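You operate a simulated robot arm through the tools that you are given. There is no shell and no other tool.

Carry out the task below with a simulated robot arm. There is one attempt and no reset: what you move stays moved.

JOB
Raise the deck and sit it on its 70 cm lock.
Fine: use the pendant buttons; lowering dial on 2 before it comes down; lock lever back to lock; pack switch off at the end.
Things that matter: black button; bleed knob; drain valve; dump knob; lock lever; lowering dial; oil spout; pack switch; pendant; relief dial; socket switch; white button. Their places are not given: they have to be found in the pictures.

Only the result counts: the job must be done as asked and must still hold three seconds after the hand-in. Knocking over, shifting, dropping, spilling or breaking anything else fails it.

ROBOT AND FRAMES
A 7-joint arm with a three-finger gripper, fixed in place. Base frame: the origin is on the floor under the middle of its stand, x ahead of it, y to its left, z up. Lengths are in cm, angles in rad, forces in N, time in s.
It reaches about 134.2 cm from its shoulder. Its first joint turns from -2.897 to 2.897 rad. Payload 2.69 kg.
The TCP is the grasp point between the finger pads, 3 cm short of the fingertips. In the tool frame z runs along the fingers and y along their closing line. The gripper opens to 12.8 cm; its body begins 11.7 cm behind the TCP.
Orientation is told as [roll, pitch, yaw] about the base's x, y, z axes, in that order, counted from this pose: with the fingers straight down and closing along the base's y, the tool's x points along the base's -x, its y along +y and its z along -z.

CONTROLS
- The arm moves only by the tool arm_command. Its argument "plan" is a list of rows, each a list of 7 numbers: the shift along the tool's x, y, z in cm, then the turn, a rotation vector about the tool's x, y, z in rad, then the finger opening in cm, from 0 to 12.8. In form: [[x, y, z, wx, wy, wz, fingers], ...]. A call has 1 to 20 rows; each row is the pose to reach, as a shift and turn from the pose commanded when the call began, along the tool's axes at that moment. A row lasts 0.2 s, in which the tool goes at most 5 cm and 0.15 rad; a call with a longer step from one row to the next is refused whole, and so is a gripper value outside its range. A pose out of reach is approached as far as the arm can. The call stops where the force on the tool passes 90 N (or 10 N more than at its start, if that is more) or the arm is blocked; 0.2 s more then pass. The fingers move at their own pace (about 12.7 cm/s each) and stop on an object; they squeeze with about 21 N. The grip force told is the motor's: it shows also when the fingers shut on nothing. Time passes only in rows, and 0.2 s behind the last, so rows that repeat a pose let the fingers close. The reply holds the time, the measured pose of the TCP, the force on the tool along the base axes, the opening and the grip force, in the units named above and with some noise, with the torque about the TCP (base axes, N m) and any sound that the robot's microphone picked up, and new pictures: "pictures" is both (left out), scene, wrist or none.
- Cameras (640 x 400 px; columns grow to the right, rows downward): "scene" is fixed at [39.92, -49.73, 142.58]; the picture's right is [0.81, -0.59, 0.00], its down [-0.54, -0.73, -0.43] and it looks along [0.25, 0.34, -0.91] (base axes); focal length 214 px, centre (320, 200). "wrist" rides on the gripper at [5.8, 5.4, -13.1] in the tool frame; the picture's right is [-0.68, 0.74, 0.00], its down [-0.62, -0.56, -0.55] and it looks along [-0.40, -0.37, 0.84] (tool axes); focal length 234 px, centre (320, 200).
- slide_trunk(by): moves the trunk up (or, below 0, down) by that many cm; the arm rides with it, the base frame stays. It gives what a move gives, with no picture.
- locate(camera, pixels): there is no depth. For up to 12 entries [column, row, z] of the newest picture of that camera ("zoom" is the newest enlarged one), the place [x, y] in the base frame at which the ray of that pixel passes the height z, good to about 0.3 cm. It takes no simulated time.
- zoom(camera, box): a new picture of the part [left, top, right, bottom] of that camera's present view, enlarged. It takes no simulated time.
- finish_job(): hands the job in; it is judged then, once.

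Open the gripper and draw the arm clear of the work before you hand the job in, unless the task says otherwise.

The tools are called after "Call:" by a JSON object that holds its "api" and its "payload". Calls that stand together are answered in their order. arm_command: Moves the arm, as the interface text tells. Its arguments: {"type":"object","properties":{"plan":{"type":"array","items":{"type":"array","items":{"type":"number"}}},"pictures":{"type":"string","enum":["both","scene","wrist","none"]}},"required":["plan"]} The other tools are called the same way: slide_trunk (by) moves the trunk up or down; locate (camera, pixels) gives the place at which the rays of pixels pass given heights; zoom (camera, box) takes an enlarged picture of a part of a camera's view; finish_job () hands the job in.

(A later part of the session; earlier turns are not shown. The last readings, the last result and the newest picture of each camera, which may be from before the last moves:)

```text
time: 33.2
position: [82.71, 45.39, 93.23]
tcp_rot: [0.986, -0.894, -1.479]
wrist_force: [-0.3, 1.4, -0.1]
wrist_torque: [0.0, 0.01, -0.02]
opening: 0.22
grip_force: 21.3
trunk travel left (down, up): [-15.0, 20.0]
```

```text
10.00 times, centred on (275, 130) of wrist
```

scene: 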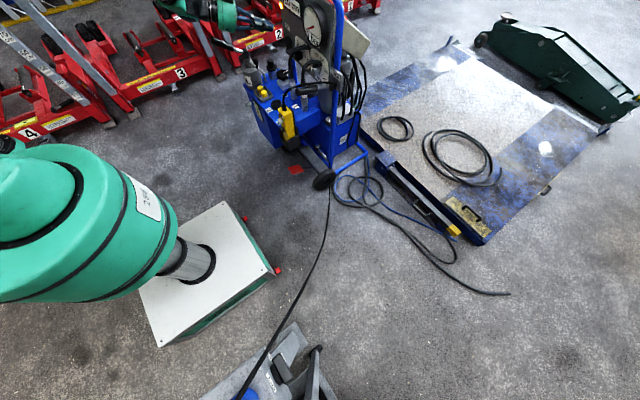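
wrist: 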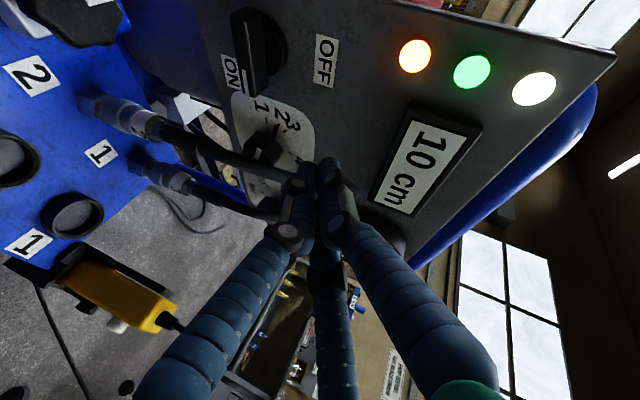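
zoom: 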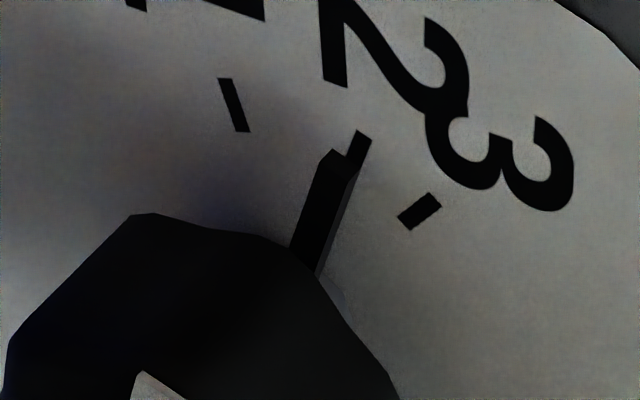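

Dial is set to 2. Next I carry the hand back to about (62, 30, 92) and turn it to point forward-down (pitch ≈ −1.0) for the pendant buttons.

Call:
{"api": "arm_command", "payload": {"plan": [[-0.94, -2.69, -1.53, -0.034, 0.039, -0.094, 0], [-1.87, -5.38, -3.05, -0.068, 0.078, -0.189, 0], [-2.81, -8.06, -4.58, -0.102, 0.117, -0.283, 0], [-3.75, -10.75, -6.1, -0.137, 0.157, -0.377, 0], [-4.68, -13.4, -7.6, -0.171, 0.196, -0.471, 0], [-5.6, -16.1, -9.15, -0.205, 0.235, -0.566, 0], [-6.55, -18.8, -10.7, -0.239, 0.274, -0.66, 0], [-7.49, -21.5, -12.2, -0.273, 0.313, -0.754, 0]]}}

Call:
{"api": "zoom", "payload": {"camera": "wrist", "box": [160, 100, 480, 300]}}

```text
time: 35.0
position: [62.11, 30.15, 92.12]
tcp_rot: [-0.007, -1.0, 0.007]
wrist_force: [0.5, -0.3, 0.6]
wrist_torque: [0.0, 0.01, -0.04]
opening: 0.26
grip_force: 21.5
trunk travel left (down, up): [-15.0, 20.0]
```

scene: 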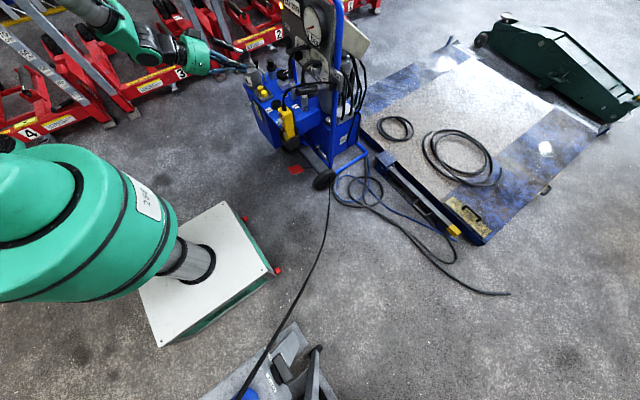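
wrist: 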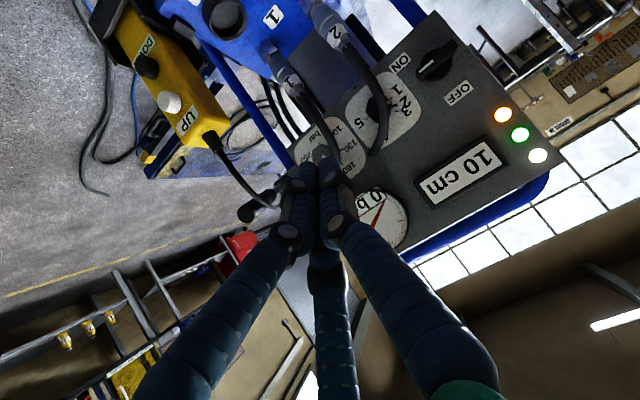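

```text
2.00 times, centred on (320, 200) of wrist
```

zoom: 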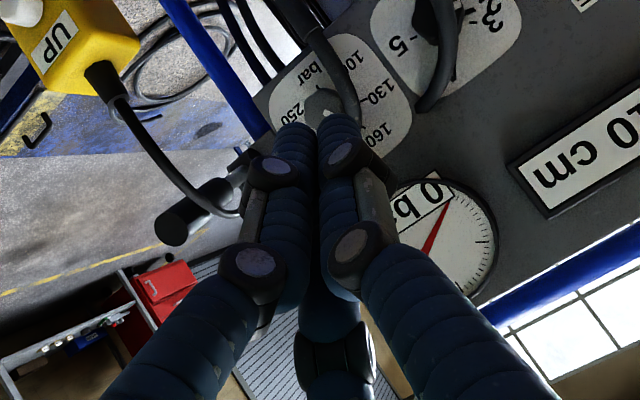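

The pendant is clear at upper left: white button (170,102), black (147,66). I triangulate them again from this pose.

Call:
{"api": "locate", "payload": {"camera": "wrist", "pixels": [[170, 102, 60], [170, 102, 80], [147, 66, 55], [147, 66, 75], [210, 138, 65], [210, 138, 85]]}}

Call:
{"api": "zoom", "payload": {"camera": "wrist", "box": [100, 0, 260, 160]}}

Call:
{"api": "zoom", "payload": {"camera": "scene", "box": [270, 0, 330, 40]}}

```text
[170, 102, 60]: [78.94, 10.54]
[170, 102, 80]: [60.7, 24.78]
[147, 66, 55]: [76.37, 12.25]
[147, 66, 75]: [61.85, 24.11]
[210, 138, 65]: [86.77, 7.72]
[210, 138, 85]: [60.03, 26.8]
```

```text
2.50 times, centred on (180, 80) of wrist
```

zoom: 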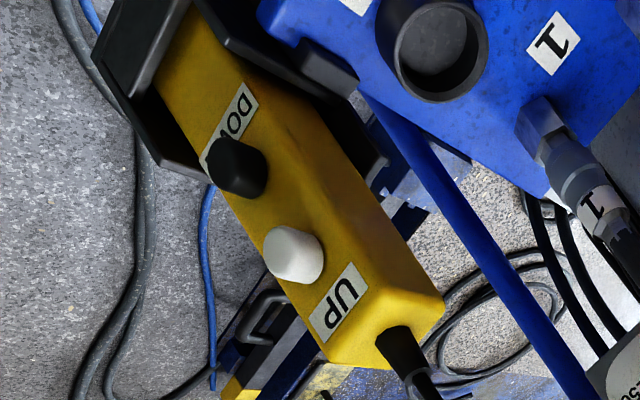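

```text
10.00 times, centred on (300, 20) of scene
```

zoom: 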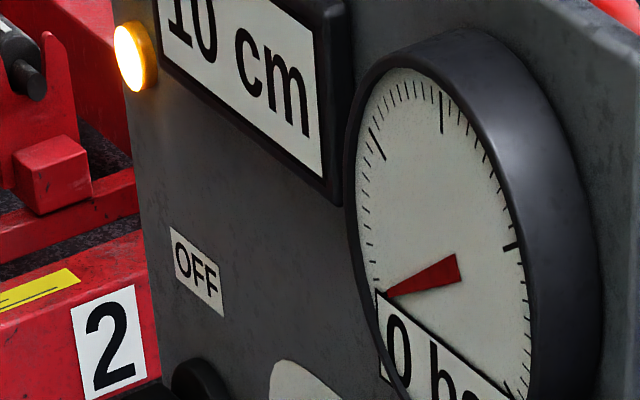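

White button centre ≈ (68.4, 18.7, 71.5), black ≈ (68.4, 18.8, 66.0), both facing −x. I move the fist down in front of the white button, stopping about 2–3 cm short.

Call:
{"api": "arm_command", "payload": {"plan": [[2.8, -2.7, 1.2, 0, 0, 0, 0], [5.6, -5.5, 2.4, 0, 0, 0, 0], [8.5, -8.2, 3.6, 0, 0, 0, 0], [11.3, -10.95, 4.77, 0, 0, 0, 0], [14, -10.95, 8, 0, 0, 0, 0], [16.8, -10.95, 11.27, 0, 0, 0, 0], [16.8, -10.95, 11.27, 0, 0, 0, 0]]}}

Call:
{"api": "zoom", "payload": {"camera": "wrist", "box": [200, 60, 440, 220]}}

Call:
{"api": "zoom", "payload": {"camera": "scene", "box": [230, 70, 350, 150]}}

```text
time: 36.6
position: [63.19, 19.89, 72.33]
tcp_rot: [-0.042, -0.993, 0.029]
wrist_force: [-0.6, 0.5, -0.6]
wrist_torque: [-0.02, 0.03, -0.04]
opening: 0.22
grip_force: 20.5
out of reach, approached as far as the arm can: row 5, 6, 7
trunk travel left (down, up): [-15.0, 20.0]
```

scene: 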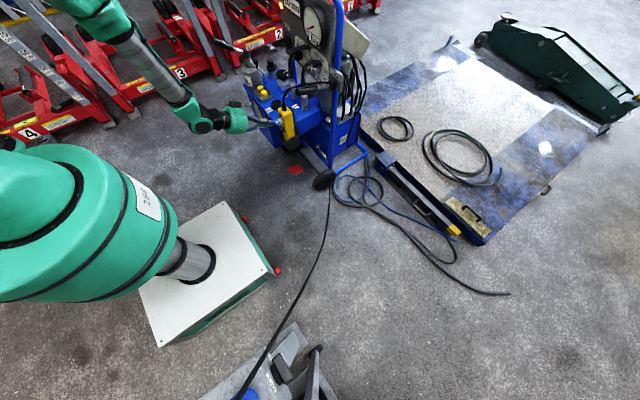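
wrist: 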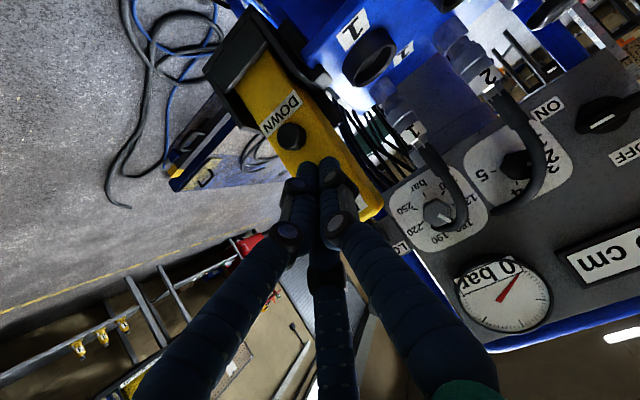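

```text
2.50 times, centred on (320, 140) of wrist
```

zoom: 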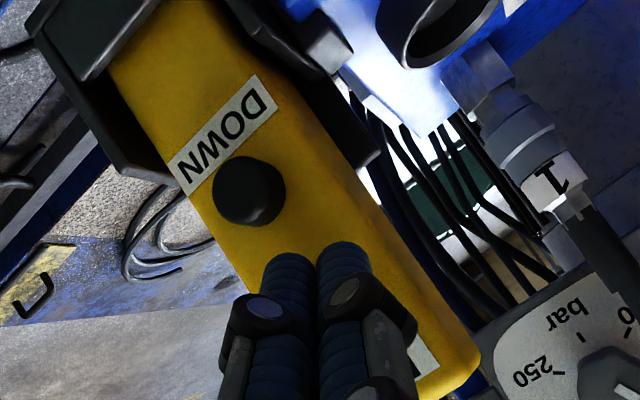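

```text
5.00 times, centred on (290, 110) of scene
```

zoom: 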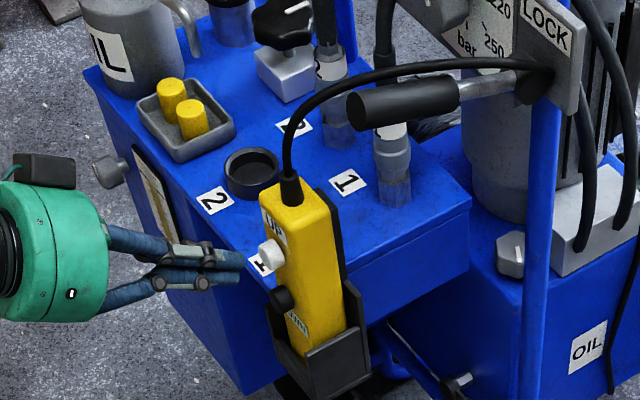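

The arm is near a fold limit but only ~0.7 cm off; going forward eases it. I advance toward the white button in small steps, correcting y and z.

Call:
{"api": "arm_command", "payload": {"plan": [[-0.4, -0.33, 1.0, 0, 0, 0, 0], [-0.75, -0.65, 1.9, 0, 0, 0, 0], [-0.97, -0.65, 2.34, 0, 0, 0, 0]]}}

Call:
{"api": "zoom", "payload": {"camera": "scene", "box": [250, 90, 310, 140]}}

Call:
{"api": "zoom", "payload": {"camera": "wrist", "box": [200, 60, 440, 220]}}

```text
time: 37.4
position: [65.75, 19.58, 72.04]
tcp_rot: [-0.023, -0.994, 0.019]
wrist_force: [-22.4, 5.6, 4.5]
wrist_torque: [0.01, -0.05, 0.05]
opening: 0.23
grip_force: 20.8
out of reach, approached as far as the arm can: row 1, 2, 3
trunk travel left (down, up): [-15.0, 20.0]
heard: click
```

scene: 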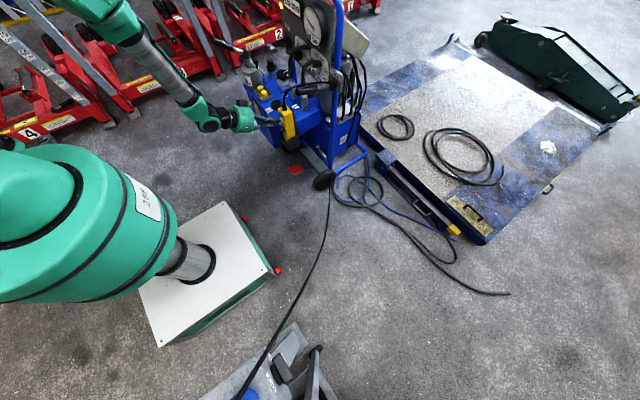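
wrist: 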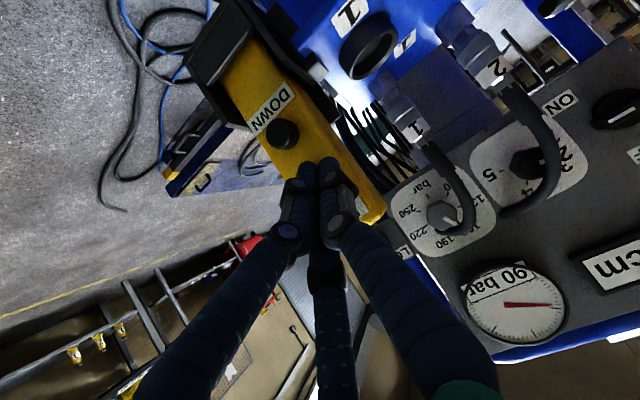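

```text
8.00 times, centred on (280, 115) of scene
```

zoom: 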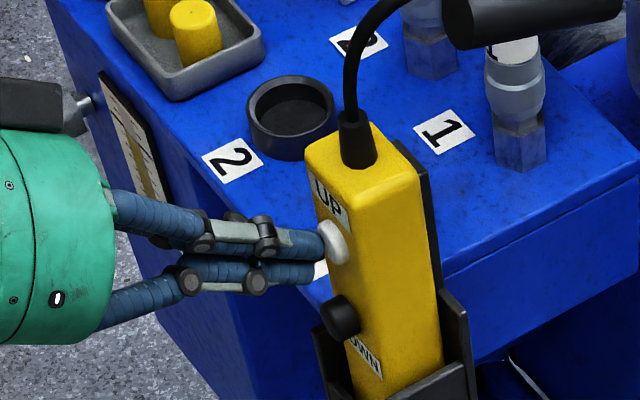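

```text
2.50 times, centred on (320, 140) of wrist
```

zoom: 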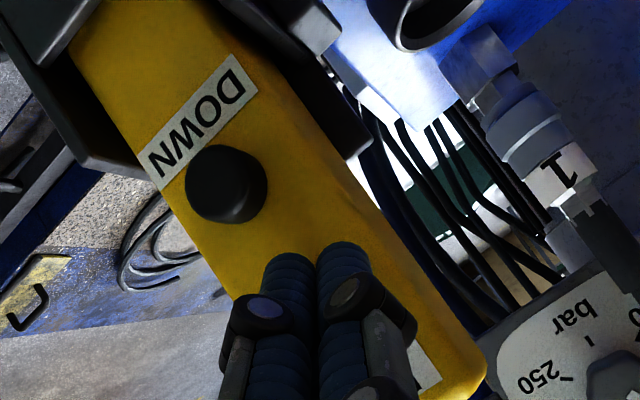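

A click, the gauge reads 90 bar and the deck has begun to rise: the white button is pressed. I hold it and read the display.

Call:
{"api": "arm_command", "payload": {"plan": [[0, 0, 0, 0, 0, 0, 0], [0, 0, 0, 0, 0, 0, 0], [0, 0, 0, 0, 0, 0, 0], [0, 0, 0, 0, 0, 0, 0]]}}

Call:
{"api": "zoom", "payload": {"camera": "scene", "box": [270, 0, 330, 40]}}

```text
time: 38.4
position: [65.7, 19.52, 71.98]
tcp_rot: [-0.022, -0.996, 0.017]
wrist_force: [-25.6, 1.0, -9.9]
wrist_torque: [0.0, 0.32, -0.09]
opening: 0.2
grip_force: 21.2
trunk travel left (down, up): [-15.0, 20.0]
```

scene: 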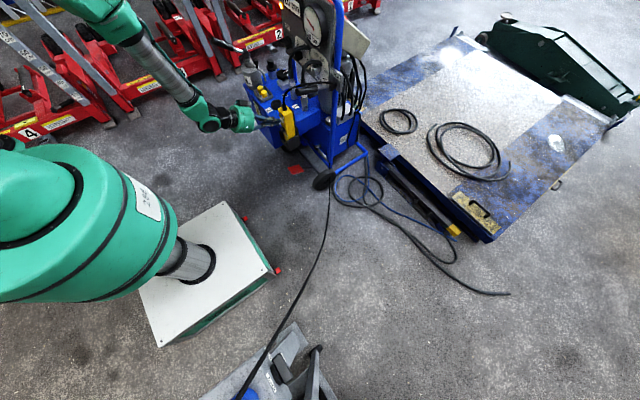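
wrist: 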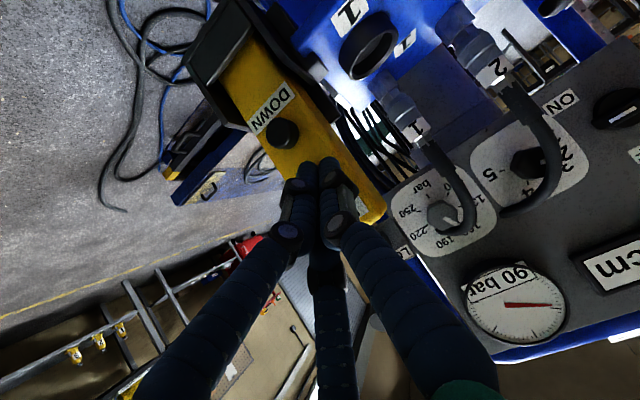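

```text
10.00 times, centred on (300, 20) of scene
```

zoom: 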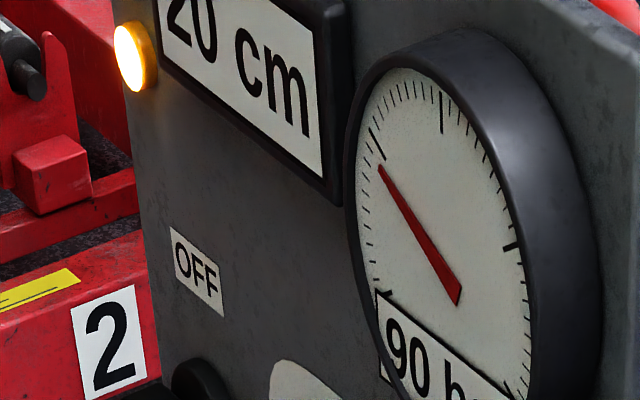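

Display shows 20 cm, rising steadily at roughly 7 cm/s. I hold for another few seconds.

Call:
{"api": "arm_command", "payload": {"plan": [[0, 0, 0, 0, 0, 0, 0], [0, 0, 0, 0, 0, 0, 0], [0, 0, 0, 0, 0, 0, 0], [0, 0, 0, 0, 0, 0, 0], [0, 0, 0, 0, 0, 0, 0], [0, 0, 0, 0, 0, 0, 0], [0, 0, 0, 0, 0, 0, 0], [0, 0, 0, 0, 0, 0, 0], [0, 0, 0, 0, 0, 0, 0], [0, 0, 0, 0, 0, 0, 0]]}}

Call:
{"api": "zoom", "payload": {"camera": "scene", "box": [270, 0, 330, 40]}}

```text
time: 40.6
position: [65.85, 19.67, 72.12]
tcp_rot: [-0.02, -0.997, 0.016]
wrist_force: [-29.1, -4.3, -7.9]
wrist_torque: [0.06, 0.3, -0.28]
opening: 0.21
grip_force: 20.3
trunk travel left (down, up): [-15.0, 20.0]
```

scene: 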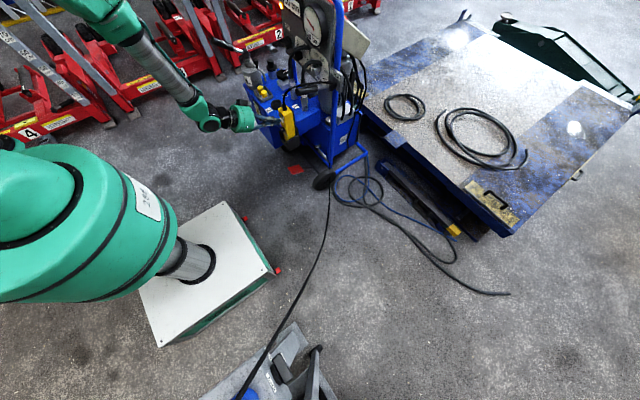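
wrist: 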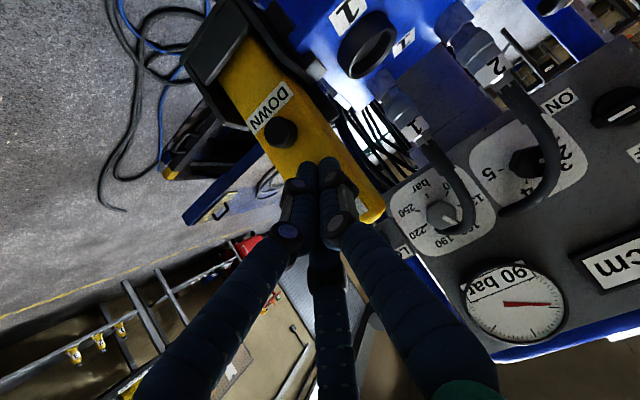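

```text
10.00 times, centred on (300, 20) of scene
```

zoom: 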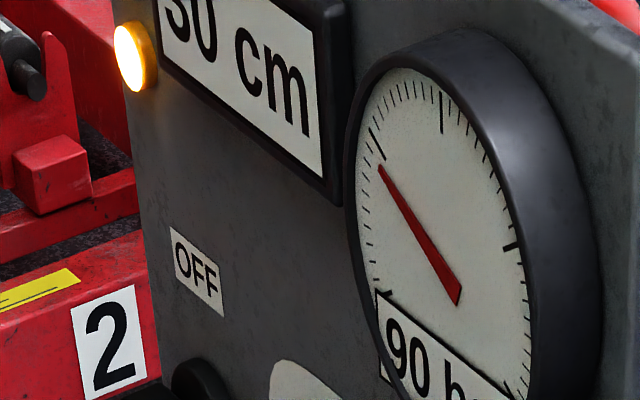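

Display now about 30 cm (≈4.6 cm/s). I keep holding.

Call:
{"api": "arm_command", "payload": {"plan": [[0, 0, 0, 0, 0, 0, 0], [0, 0, 0, 0, 0, 0, 0], [0, 0, 0, 0, 0, 0, 0], [0, 0, 0, 0, 0, 0, 0], [0, 0, 0, 0, 0, 0, 0], [0, 0, 0, 0, 0, 0, 0], [0, 0, 0, 0, 0, 0, 0], [0, 0, 0, 0, 0, 0, 0], [0, 0, 0, 0, 0, 0, 0], [0, 0, 0, 0, 0, 0, 0], [0, 0, 0, 0, 0, 0, 0], [0, 0, 0, 0, 0, 0, 0], [0, 0, 0, 0, 0, 0, 0], [0, 0, 0, 0, 0, 0, 0], [0, 0, 0, 0, 0, 0, 0], [0, 0, 0, 0, 0, 0, 0], [0, 0, 0, 0, 0, 0, 0], [0, 0, 0, 0, 0, 0, 0], [0, 0, 0, 0, 0, 0, 0], [0, 0, 0, 0, 0, 0, 0]]}}

Call:
{"api": "zoom", "payload": {"camera": "scene", "box": [270, 0, 330, 40]}}

```text
time: 44.8
position: [66.03, 19.63, 72.07]
tcp_rot: [-0.021, -0.998, 0.015]
wrist_force: [-29.3, -0.5, -0.1]
wrist_torque: [0.0, 0.01, -0.13]
opening: 0.25
grip_force: 20.9
trunk travel left (down, up): [-15.0, 20.0]
```

scene: 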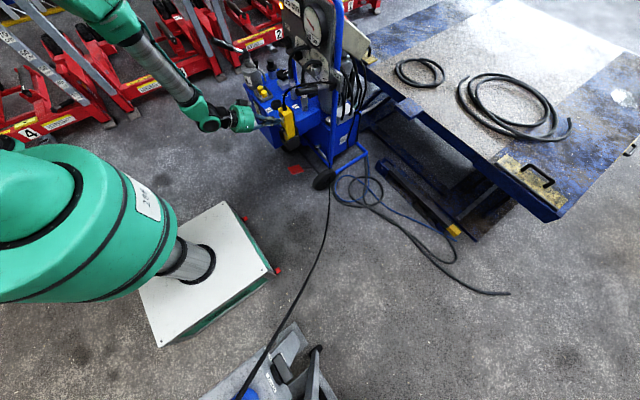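
wrist: 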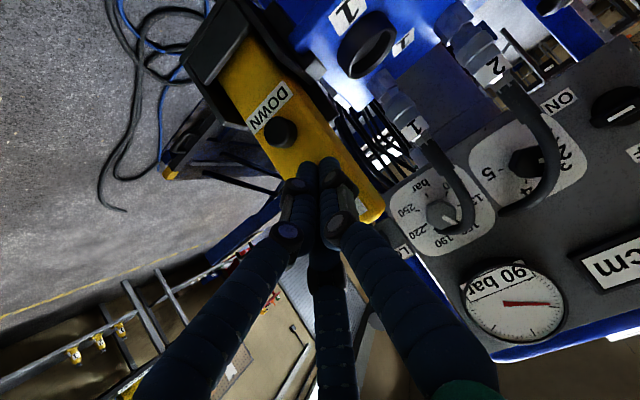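

```text
10.00 times, centred on (300, 20) of scene
```

zoom: 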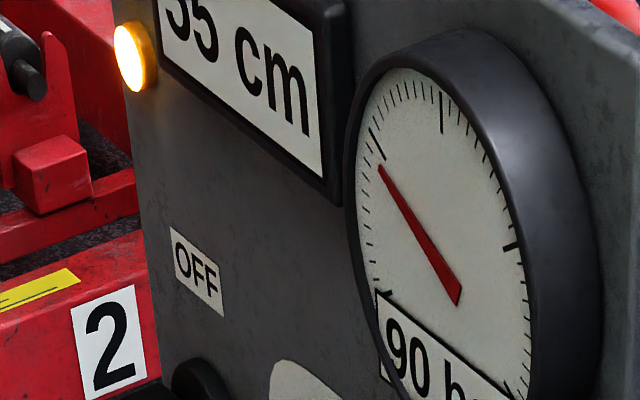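

Display reads 55 cm (5 cm steps), rate ≈5.9 cm/s. I hold about 2.6 s more and check again.

Call:
{"api": "arm_command", "payload": {"plan": [[0, 0, 0, 0, 0, 0, 0], [0, 0, 0, 0, 0, 0, 0], [0, 0, 0, 0, 0, 0, 0], [0, 0, 0, 0, 0, 0, 0], [0, 0, 0, 0, 0, 0, 0], [0, 0, 0, 0, 0, 0, 0], [0, 0, 0, 0, 0, 0, 0], [0, 0, 0, 0, 0, 0, 0], [0, 0, 0, 0, 0, 0, 0], [0, 0, 0, 0, 0, 0, 0], [0, 0, 0, 0, 0, 0, 0], [0, 0, 0, 0, 0, 0, 0]]}}

Call:
{"api": "zoom", "payload": {"camera": "scene", "box": [270, 0, 330, 40]}}

Call:
{"api": "zoom", "payload": {"camera": "scene", "box": [340, 0, 640, 250]}}

```text
time: 47.4
position: [65.76, 19.55, 72.15]
tcp_rot: [-0.021, -0.996, 0.016]
wrist_force: [-28.8, -0.3, 0.0]
wrist_torque: [0.03, 0.02, -0.15]
opening: 0.2
grip_force: 20.8
trunk travel left (down, up): [-15.0, 20.0]
```

scene: 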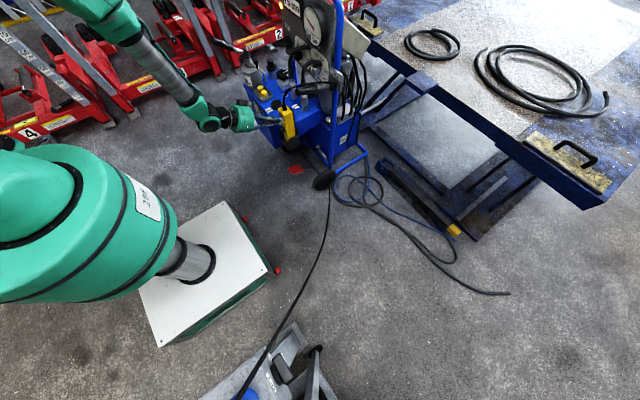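
wrist: 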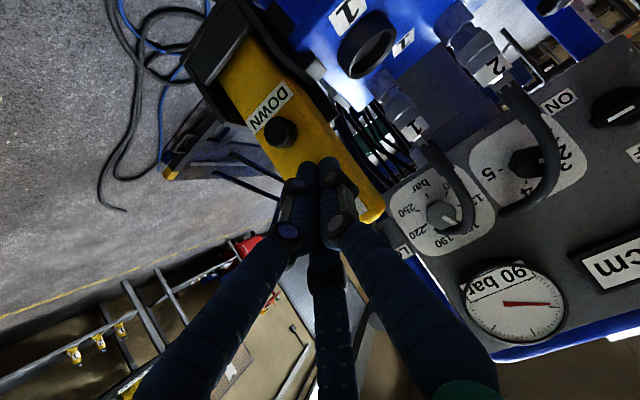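

```text
10.00 times, centred on (300, 20) of scene
```

zoom: 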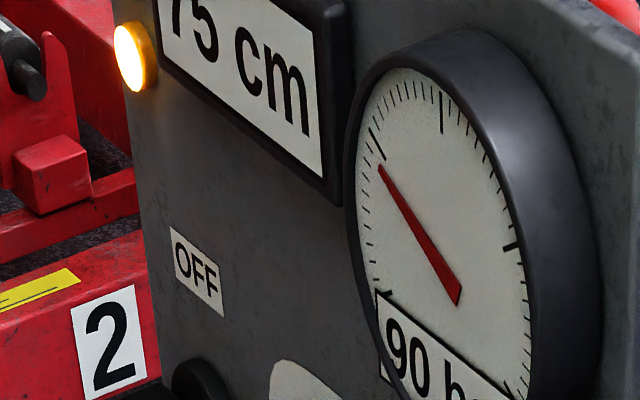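

```text
1.60 times, centred on (490, 125) of scene
```

zoom: 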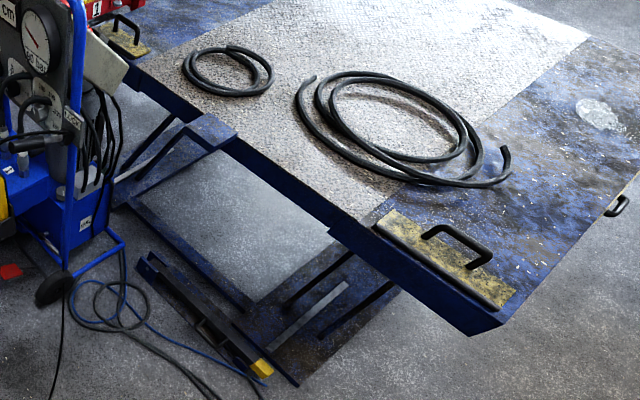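

Display shows 75 cm, above the 70 cm lock. I release the button by pulling back, then up.

Call:
{"api": "arm_command", "payload": {"plan": [[0.9, 0, -1.5, 0, 0, 0, 0], [0.4, 0, -3.0, 0, 0, 0, 0], [-0.9, 0, -5.0, 0, 0, 0, 0]]}}

Call:
{"api": "zoom", "payload": {"camera": "scene", "box": [270, 0, 330, 40]}}

Call:
{"api": "zoom", "payload": {"camera": "scene", "box": [250, 80, 350, 150]}}

```text
time: 48.2
position: [62.39, 19.83, 75.84]
tcp_rot: [-0.02, -0.997, 0.017]
wrist_force: [-0.6, -0.8, 0.4]
wrist_torque: [-0.01, -0.02, 0.02]
opening: 0.25
grip_force: 20.7
out of reach, approached as far as the arm can: row 1, 2, 3
trunk travel left (down, up): [-15.0, 20.0]
```

scene: 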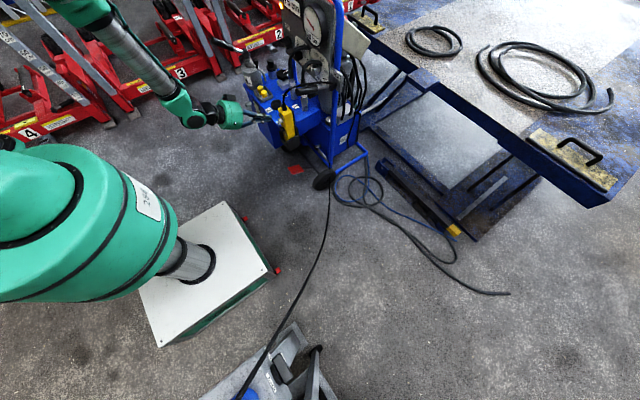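
wrist: 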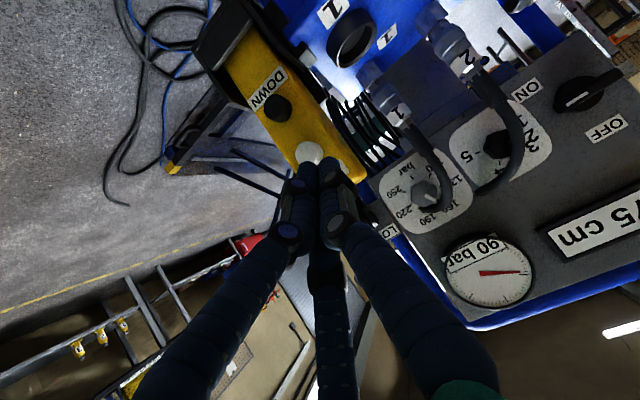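

```text
10.00 times, centred on (300, 20) of scene
```

zoom: 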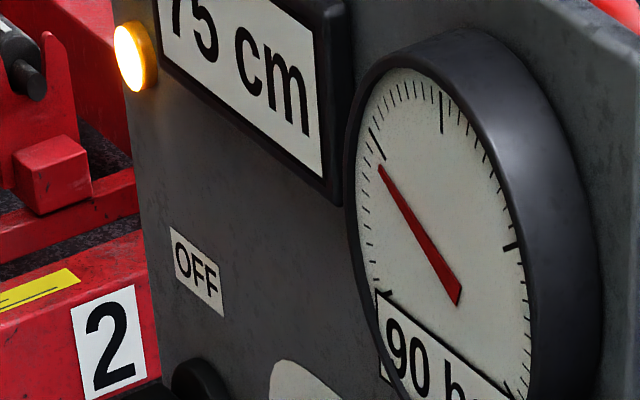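

```text
5.71 times, centred on (300, 115) of scene
```

zoom: 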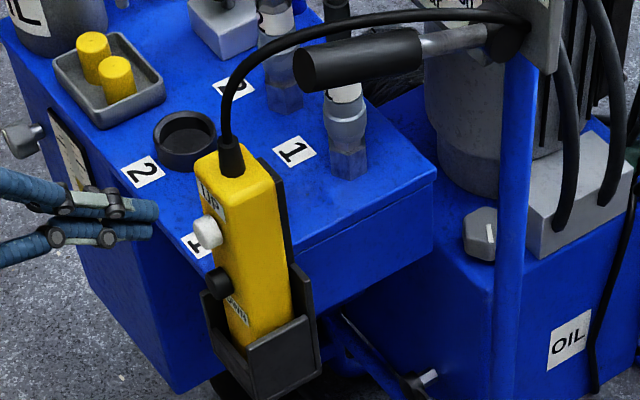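

The white button is released, and the deck is held at 75 cm with 90 bar. Next the lock lever: I raise the hand to get a clear look at it and the nearby cable.

Call:
{"api": "arm_command", "payload": {"plan": [[-2.9, 0.9, -2.3, 0, 0, 0, 0], [-5.8, 1.7, -4.7, 0, 0, 0, 0], [-8.7, 2.6, -7, 0, 0, 0, 0], [-11.6, 3.5, -9.3, 0, 0, 0, 0], [-14.5, 4.3, -11.7, 0, 0, 0, 0], [-17.35, 5.2, -14, 0, 0, 0, 0]]}}

Call:
{"api": "zoom", "payload": {"camera": "wrist", "box": [180, 90, 340, 230]}}

Call:
{"api": "zoom", "payload": {"camera": "scene", "box": [280, 60, 350, 115]}}

Call:
{"api": "zoom", "payload": {"camera": "scene", "box": [270, 0, 330, 40]}}

```text
time: 49.6
position: [60.08, 24.9, 97.93]
tcp_rot: [-0.003, -0.998, 0.004]
wrist_force: [0.1, 0.1, -0.2]
wrist_torque: [0.01, -0.04, -0.05]
opening: 0.21
grip_force: 20.6
trunk travel left (down, up): [-15.0, 20.0]
```

scene: 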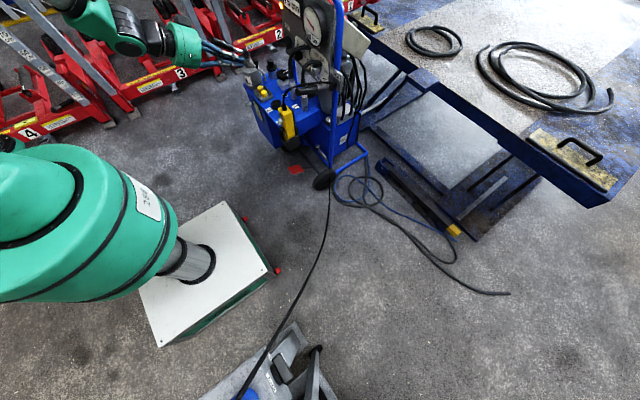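
wrist: 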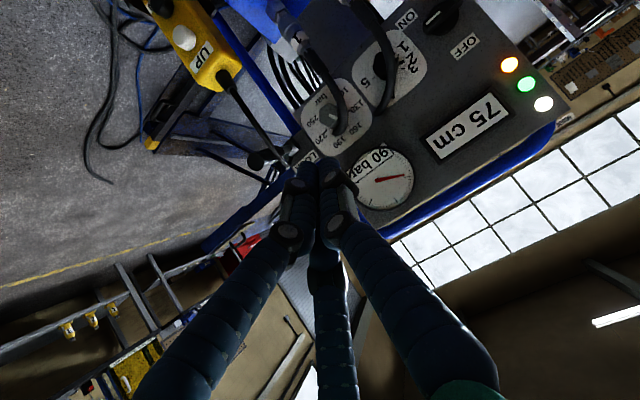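

```text
2.86 times, centred on (260, 160) of wrist
```

zoom: 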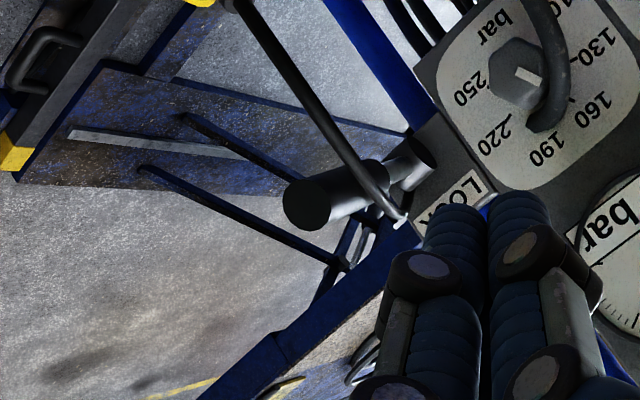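

```text
7.27 times, centred on (315, 88) of scene
```

zoom: 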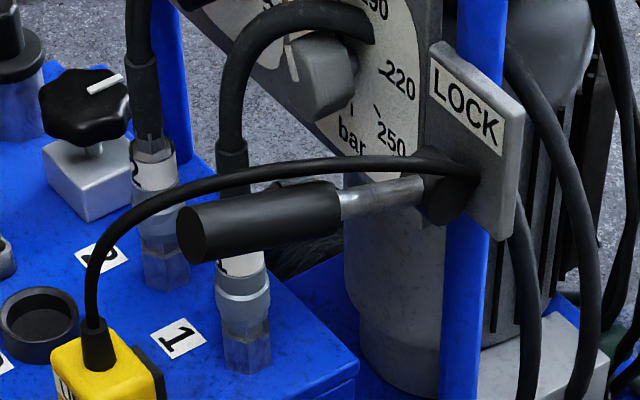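

```text
10.00 times, centred on (300, 20) of scene
```

zoom: 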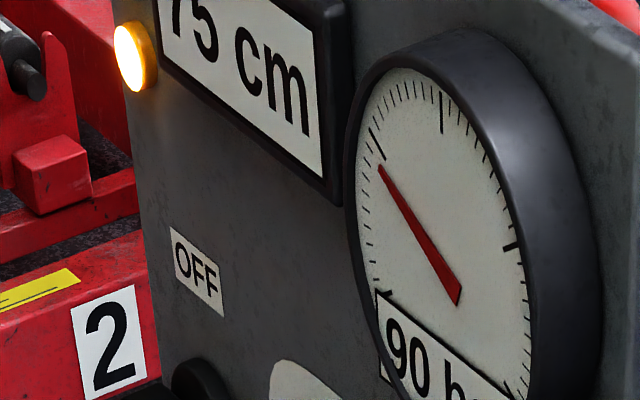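

The lever sits 17° above horizontal beside the LOCK label, i.e. apparently up at LOCK; a press of DOWN will show whether the deck seats at 70. To reach the lower black button comfortably I lower the trunk 12 cm with the hand in free space.

Call:
{"api": "slide_trunk", "payload": {"by": -12}}

```text
time: 51.1
position: [60.06, 24.95, 85.99]
tcp_rot: [0.0, -1.0, 0.003]
wrist_force: [0.6, -0.7, 0.0]
wrist_torque: [0.0, 0.0, -0.01]
opening: 0.21
grip_force: 21.0
trunk travel left (down, up): [-3.0, 32.0]
```

Trunk is down 12 cm. Now I bring the fist in front of the black button, ~3 cm short of it.

Call:
{"api": "arm_command", "payload": {"plan": [[3.1, -1.4, 1.7, 0, 0, 0, 0], [6.2, -2.8, 3.3, 0, 0, 0, 0], [9.2, -4.2, 5, 0, 0, 0, 0], [12.33, -5.65, 6.67, 0, 0, 0, 0], [14, -5.65, 9.2, 0, 0, 0, 0], [15.73, -5.65, 11.82, 0, 0, 0, 0], [15.73, -5.65, 11.82, 0, 0, 0, 0]]}}

Call:
{"api": "zoom", "payload": {"camera": "scene", "box": [250, 80, 330, 150]}}

Call:
{"api": "zoom", "payload": {"camera": "wrist", "box": [200, 60, 440, 220]}}

```text
time: 52.7
position: [61.39, 19.23, 66.41]
tcp_rot: [-0.008, -1.0, 0.006]
wrist_force: [-0.7, 0.1, 0.4]
wrist_torque: [0.03, -0.02, 0.0]
opening: 0.25
grip_force: 20.9
trunk travel left (down, up): [-3.0, 32.0]
```

scene: 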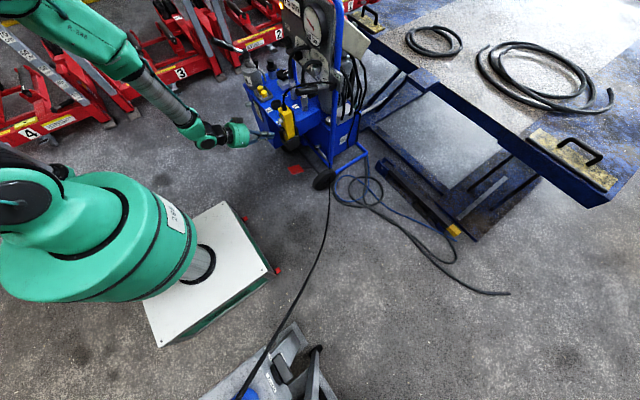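
wrist: 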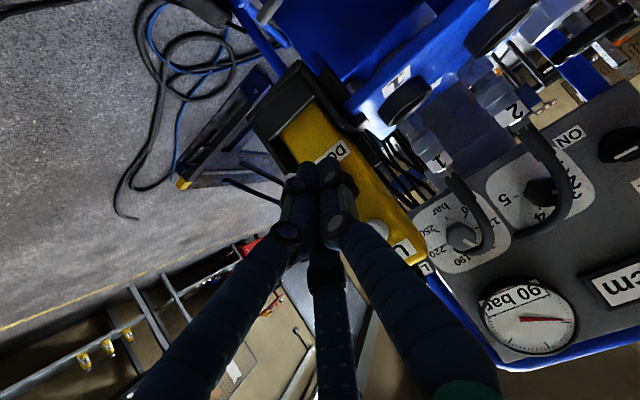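

```text
5.71 times, centred on (290, 115) of scene
```

zoom: 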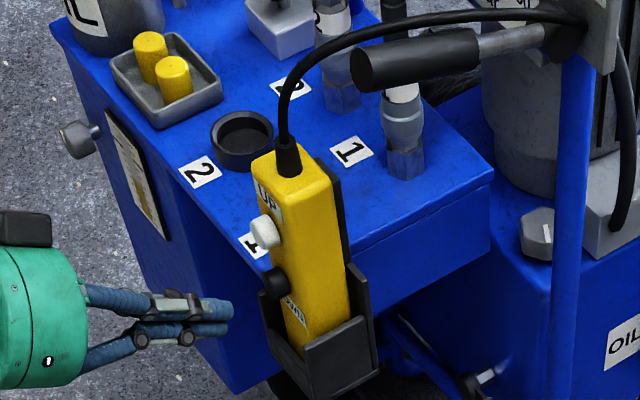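

```text
2.50 times, centred on (320, 140) of wrist
```

zoom: 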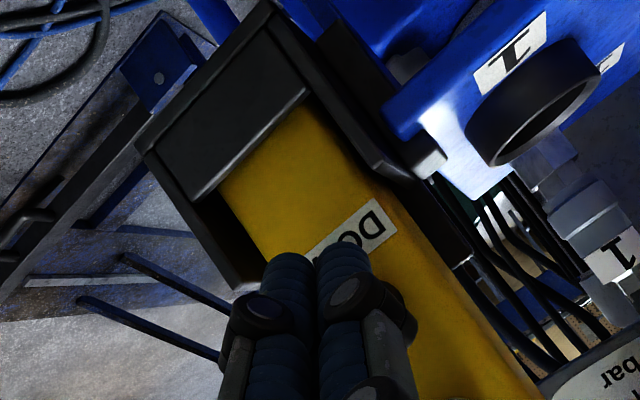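

The fist is level with the black button. I press it forward in +x and check the force and display.

Call:
{"api": "arm_command", "payload": {"plan": [[-0.8, 0, 1.26, 0, 0, 0, 0], [-1.6, 0, 2.52, 0, 0, 0, 0], [-2.1, 0, 3.28, 0, 0, 0, 0], [-2.27, 0, 3.53, 0, 0, 0, 0]]}}

Call:
{"api": "zoom", "payload": {"camera": "scene", "box": [270, 0, 330, 40]}}

Call:
{"api": "zoom", "payload": {"camera": "scene", "box": [250, 80, 330, 150]}}

```text
time: 53.7
position: [65.61, 19.21, 66.23]
tcp_rot: [-0.004, -0.998, 0.003]
wrist_force: [-14.1, -2.4, 2.2]
wrist_torque: [0.0, -0.09, -0.14]
opening: 0.21
grip_force: 20.7
trunk travel left (down, up): [-3.0, 32.0]
heard: click
```

scene: 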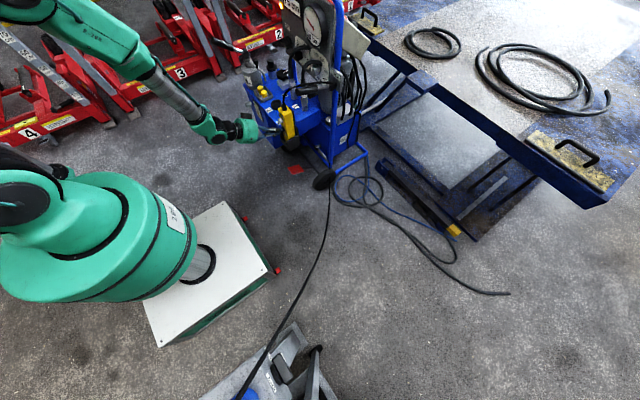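
wrist: 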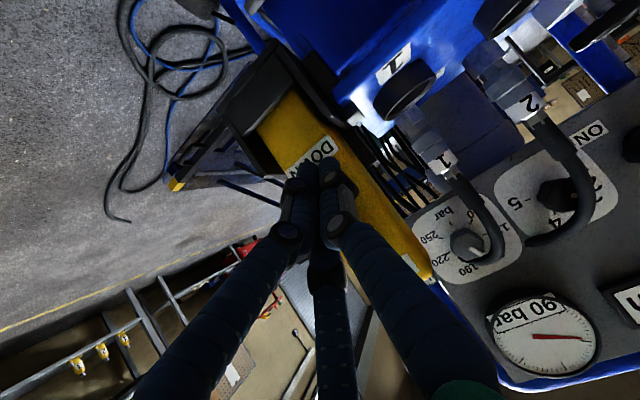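

```text
10.00 times, centred on (300, 20) of scene
```

zoom: 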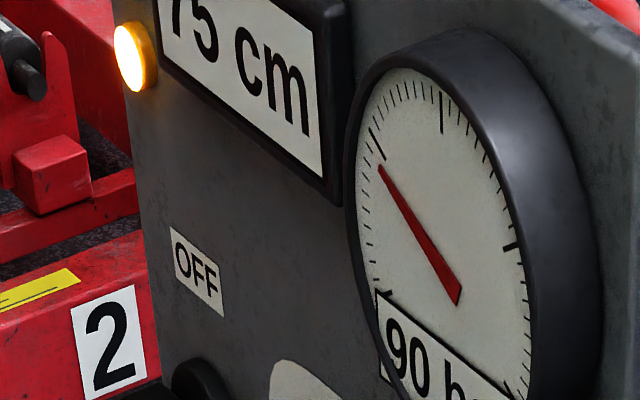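

```text
5.71 times, centred on (290, 115) of scene
```

zoom: 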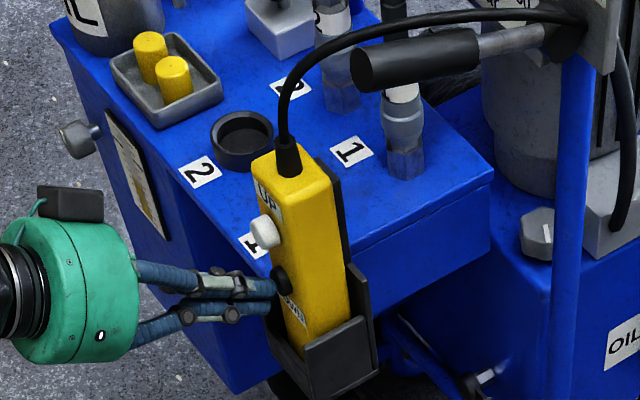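

Click heard; the black button is pressed. I hold for a second and watch the display and the deck.

Call:
{"api": "arm_command", "payload": {"plan": [[0, 0, 0, 0, 0, 0, 0], [0, 0, 0, 0, 0, 0, 0], [0, 0, 0, 0, 0, 0, 0], [0, 0, 0, 0, 0, 0, 0]]}}

Call:
{"api": "zoom", "payload": {"camera": "scene", "box": [270, 0, 330, 40]}}

```text
time: 54.7
position: [65.62, 19.18, 66.32]
tcp_rot: [-0.002, -0.998, 0.004]
wrist_force: [-17.2, -4.4, -4.9]
wrist_torque: [-0.03, 0.13, -0.3]
opening: 0.25
grip_force: 20.9
trunk travel left (down, up): [-3.0, 32.0]
```

scene: 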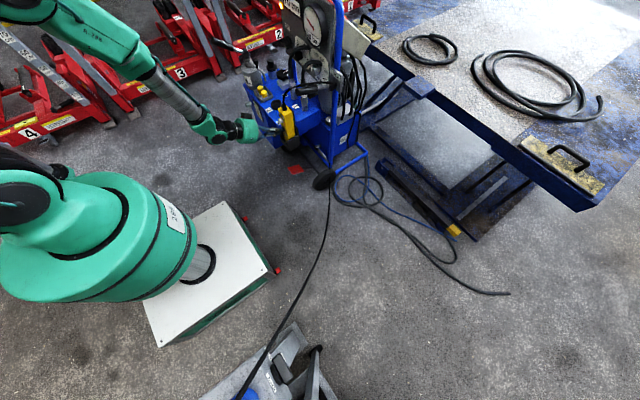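
wrist: 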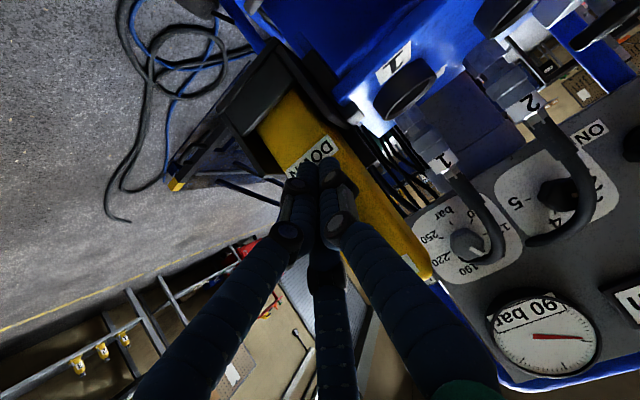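

```text
10.00 times, centred on (300, 20) of scene
```

zoom: 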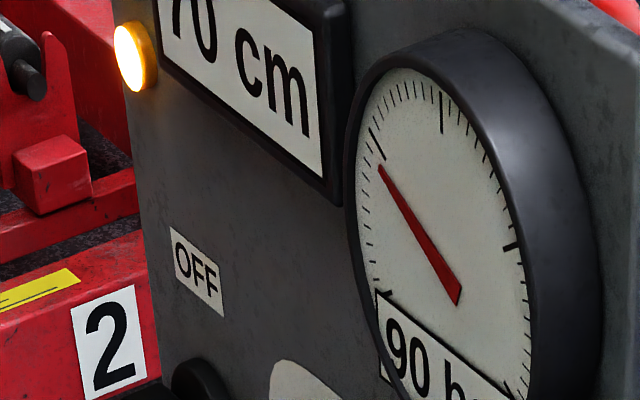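

Display shows 70 cm but pressure is still 90 bar, so it is not on the lock yet. I continue briefly.

Call:
{"api": "arm_command", "payload": {"plan": [[0, 0, 0, 0, 0, 0, 0], [0, 0, 0, 0, 0, 0, 0], [0, 0, 0, 0, 0, 0, 0]]}}

Call:
{"api": "zoom", "payload": {"camera": "scene", "box": [270, 0, 330, 40]}}

```text
time: 55.5
position: [65.56, 19.09, 66.32]
tcp_rot: [-0.001, -1.001, 0.001]
wrist_force: [-19.3, -5.1, -6.2]
wrist_torque: [0.0, 0.22, -0.22]
opening: 0.2
grip_force: 21.2
trunk travel left (down, up): [-3.0, 32.0]
```

scene: 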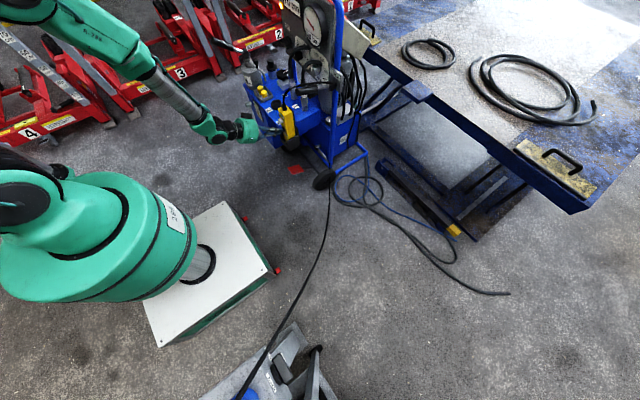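
wrist: 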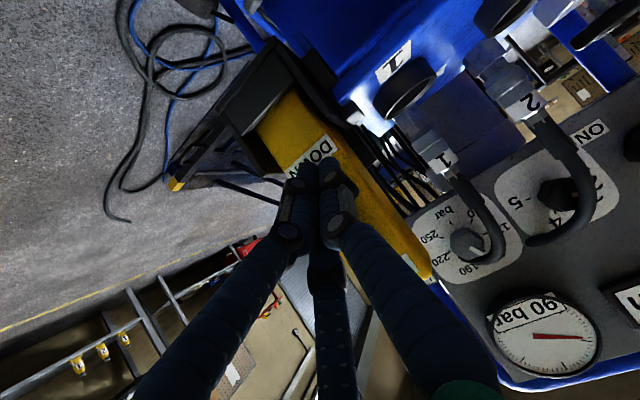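

```text
10.00 times, centred on (300, 20) of scene
```

zoom: 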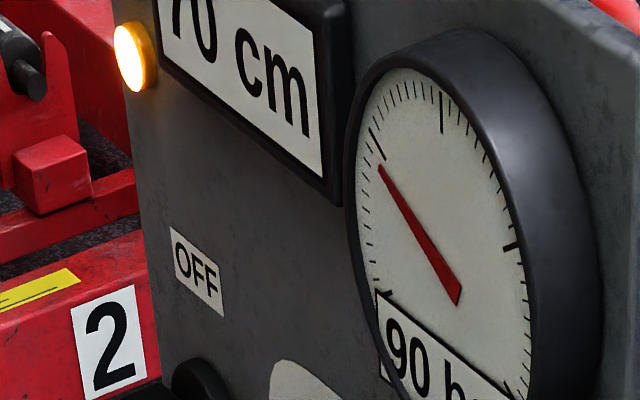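

The deck outline keeps dropping (corner from (586,208) to (569,215)), so it is likely passing 70 without catching. I release the button now.

Call:
{"api": "arm_command", "payload": {"plan": [[1.08, 0, -1.68, 0, 0, 0, 0], [1.9, 0, -3.0, 0, 0, 0, 0], [1.9, 0, -4.0, 0, 0, 0, 0]]}}

Call:
{"api": "zoom", "payload": {"camera": "scene", "box": [270, 0, 330, 40]}}

Call:
{"api": "zoom", "payload": {"camera": "scene", "box": [340, 0, 640, 250]}}

```text
time: 56.3
position: [61.4, 19.28, 66.89]
tcp_rot: [-0.002, -1.002, 0.002]
wrist_force: [0.7, 0.2, -0.6]
wrist_torque: [-0.01, -0.02, -0.01]
opening: 0.22
grip_force: 20.8
trunk travel left (down, up): [-3.0, 32.0]
```

scene: 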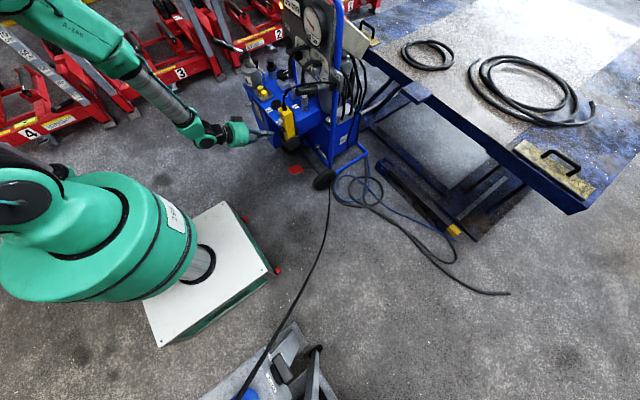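
wrist: 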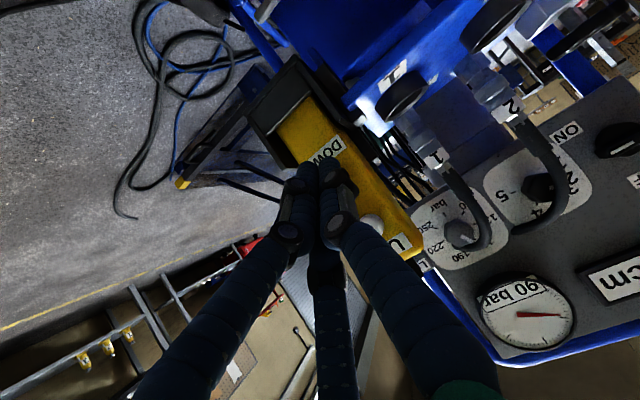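

```text
10.00 times, centred on (300, 20) of scene
```

zoom: 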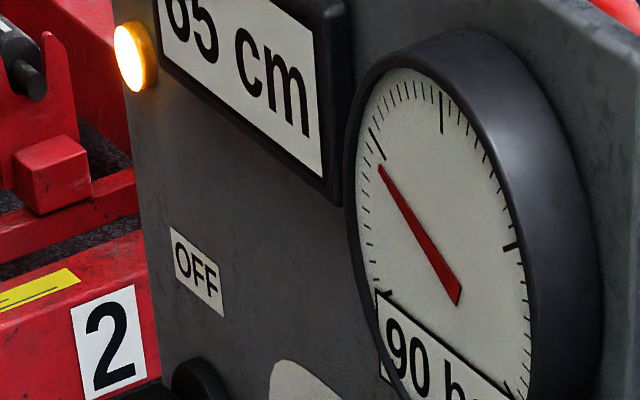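

```text
1.60 times, centred on (490, 125) of scene
```

zoom: 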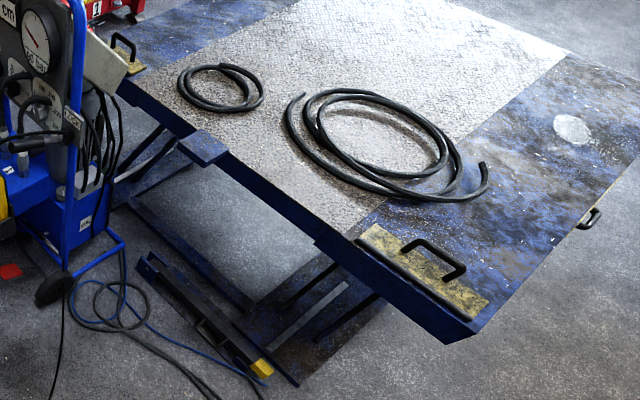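

Display now 65 cm: the deck passed 70, so the lever is not at LOCK. I first raise the deck above 70 again with the white button, then set the lever. I move the fist up in front of the white button.

Call:
{"api": "arm_command", "payload": {"plan": [[-1.6, 0, -1.8, 0, 0, 0, 0], [-3.2, 0.1, -2.7, 0, 0, 0, 0], [-4.3, 0.2, -2.9, 0, 0, 0, 0], [-4.3, 0.2, -2.9, 0, 0, 0, 0]]}}

Call:
{"api": "zoom", "payload": {"camera": "scene", "box": [250, 80, 330, 150]}}

```text
time: 57.3
position: [61.32, 19.46, 72.09]
tcp_rot: [-0.003, -1.0, 0.003]
wrist_force: [-0.4, 0.1, 0.0]
wrist_torque: [-0.02, 0.01, 0.03]
opening: 0.23
grip_force: 21.1
trunk travel left (down, up): [-3.0, 32.0]
```

scene: 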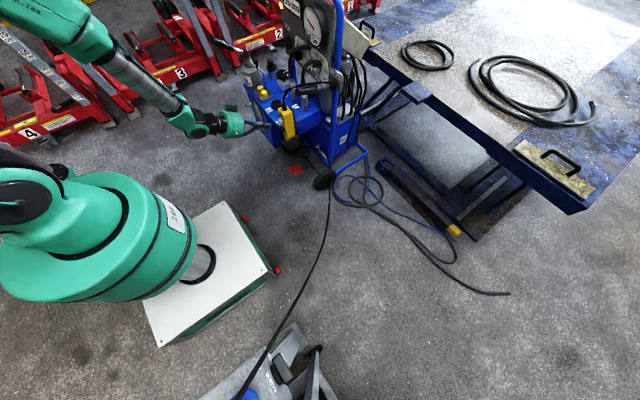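
wrist: 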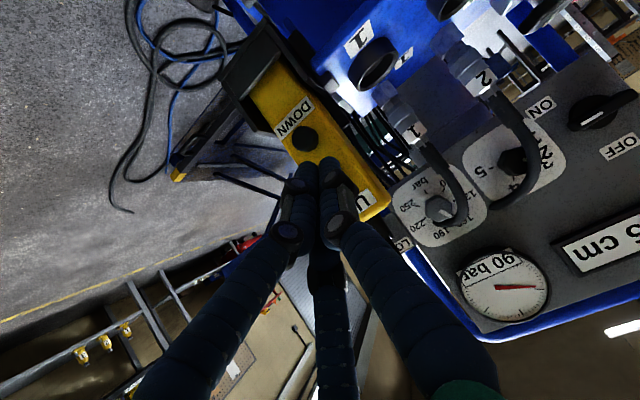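

```text
5.71 times, centred on (290, 115) of scene
```

zoom: 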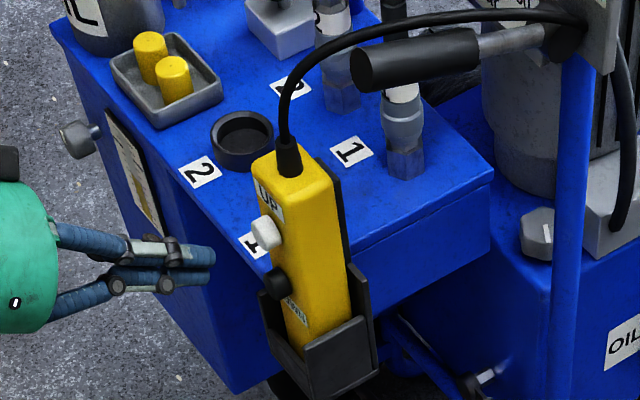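

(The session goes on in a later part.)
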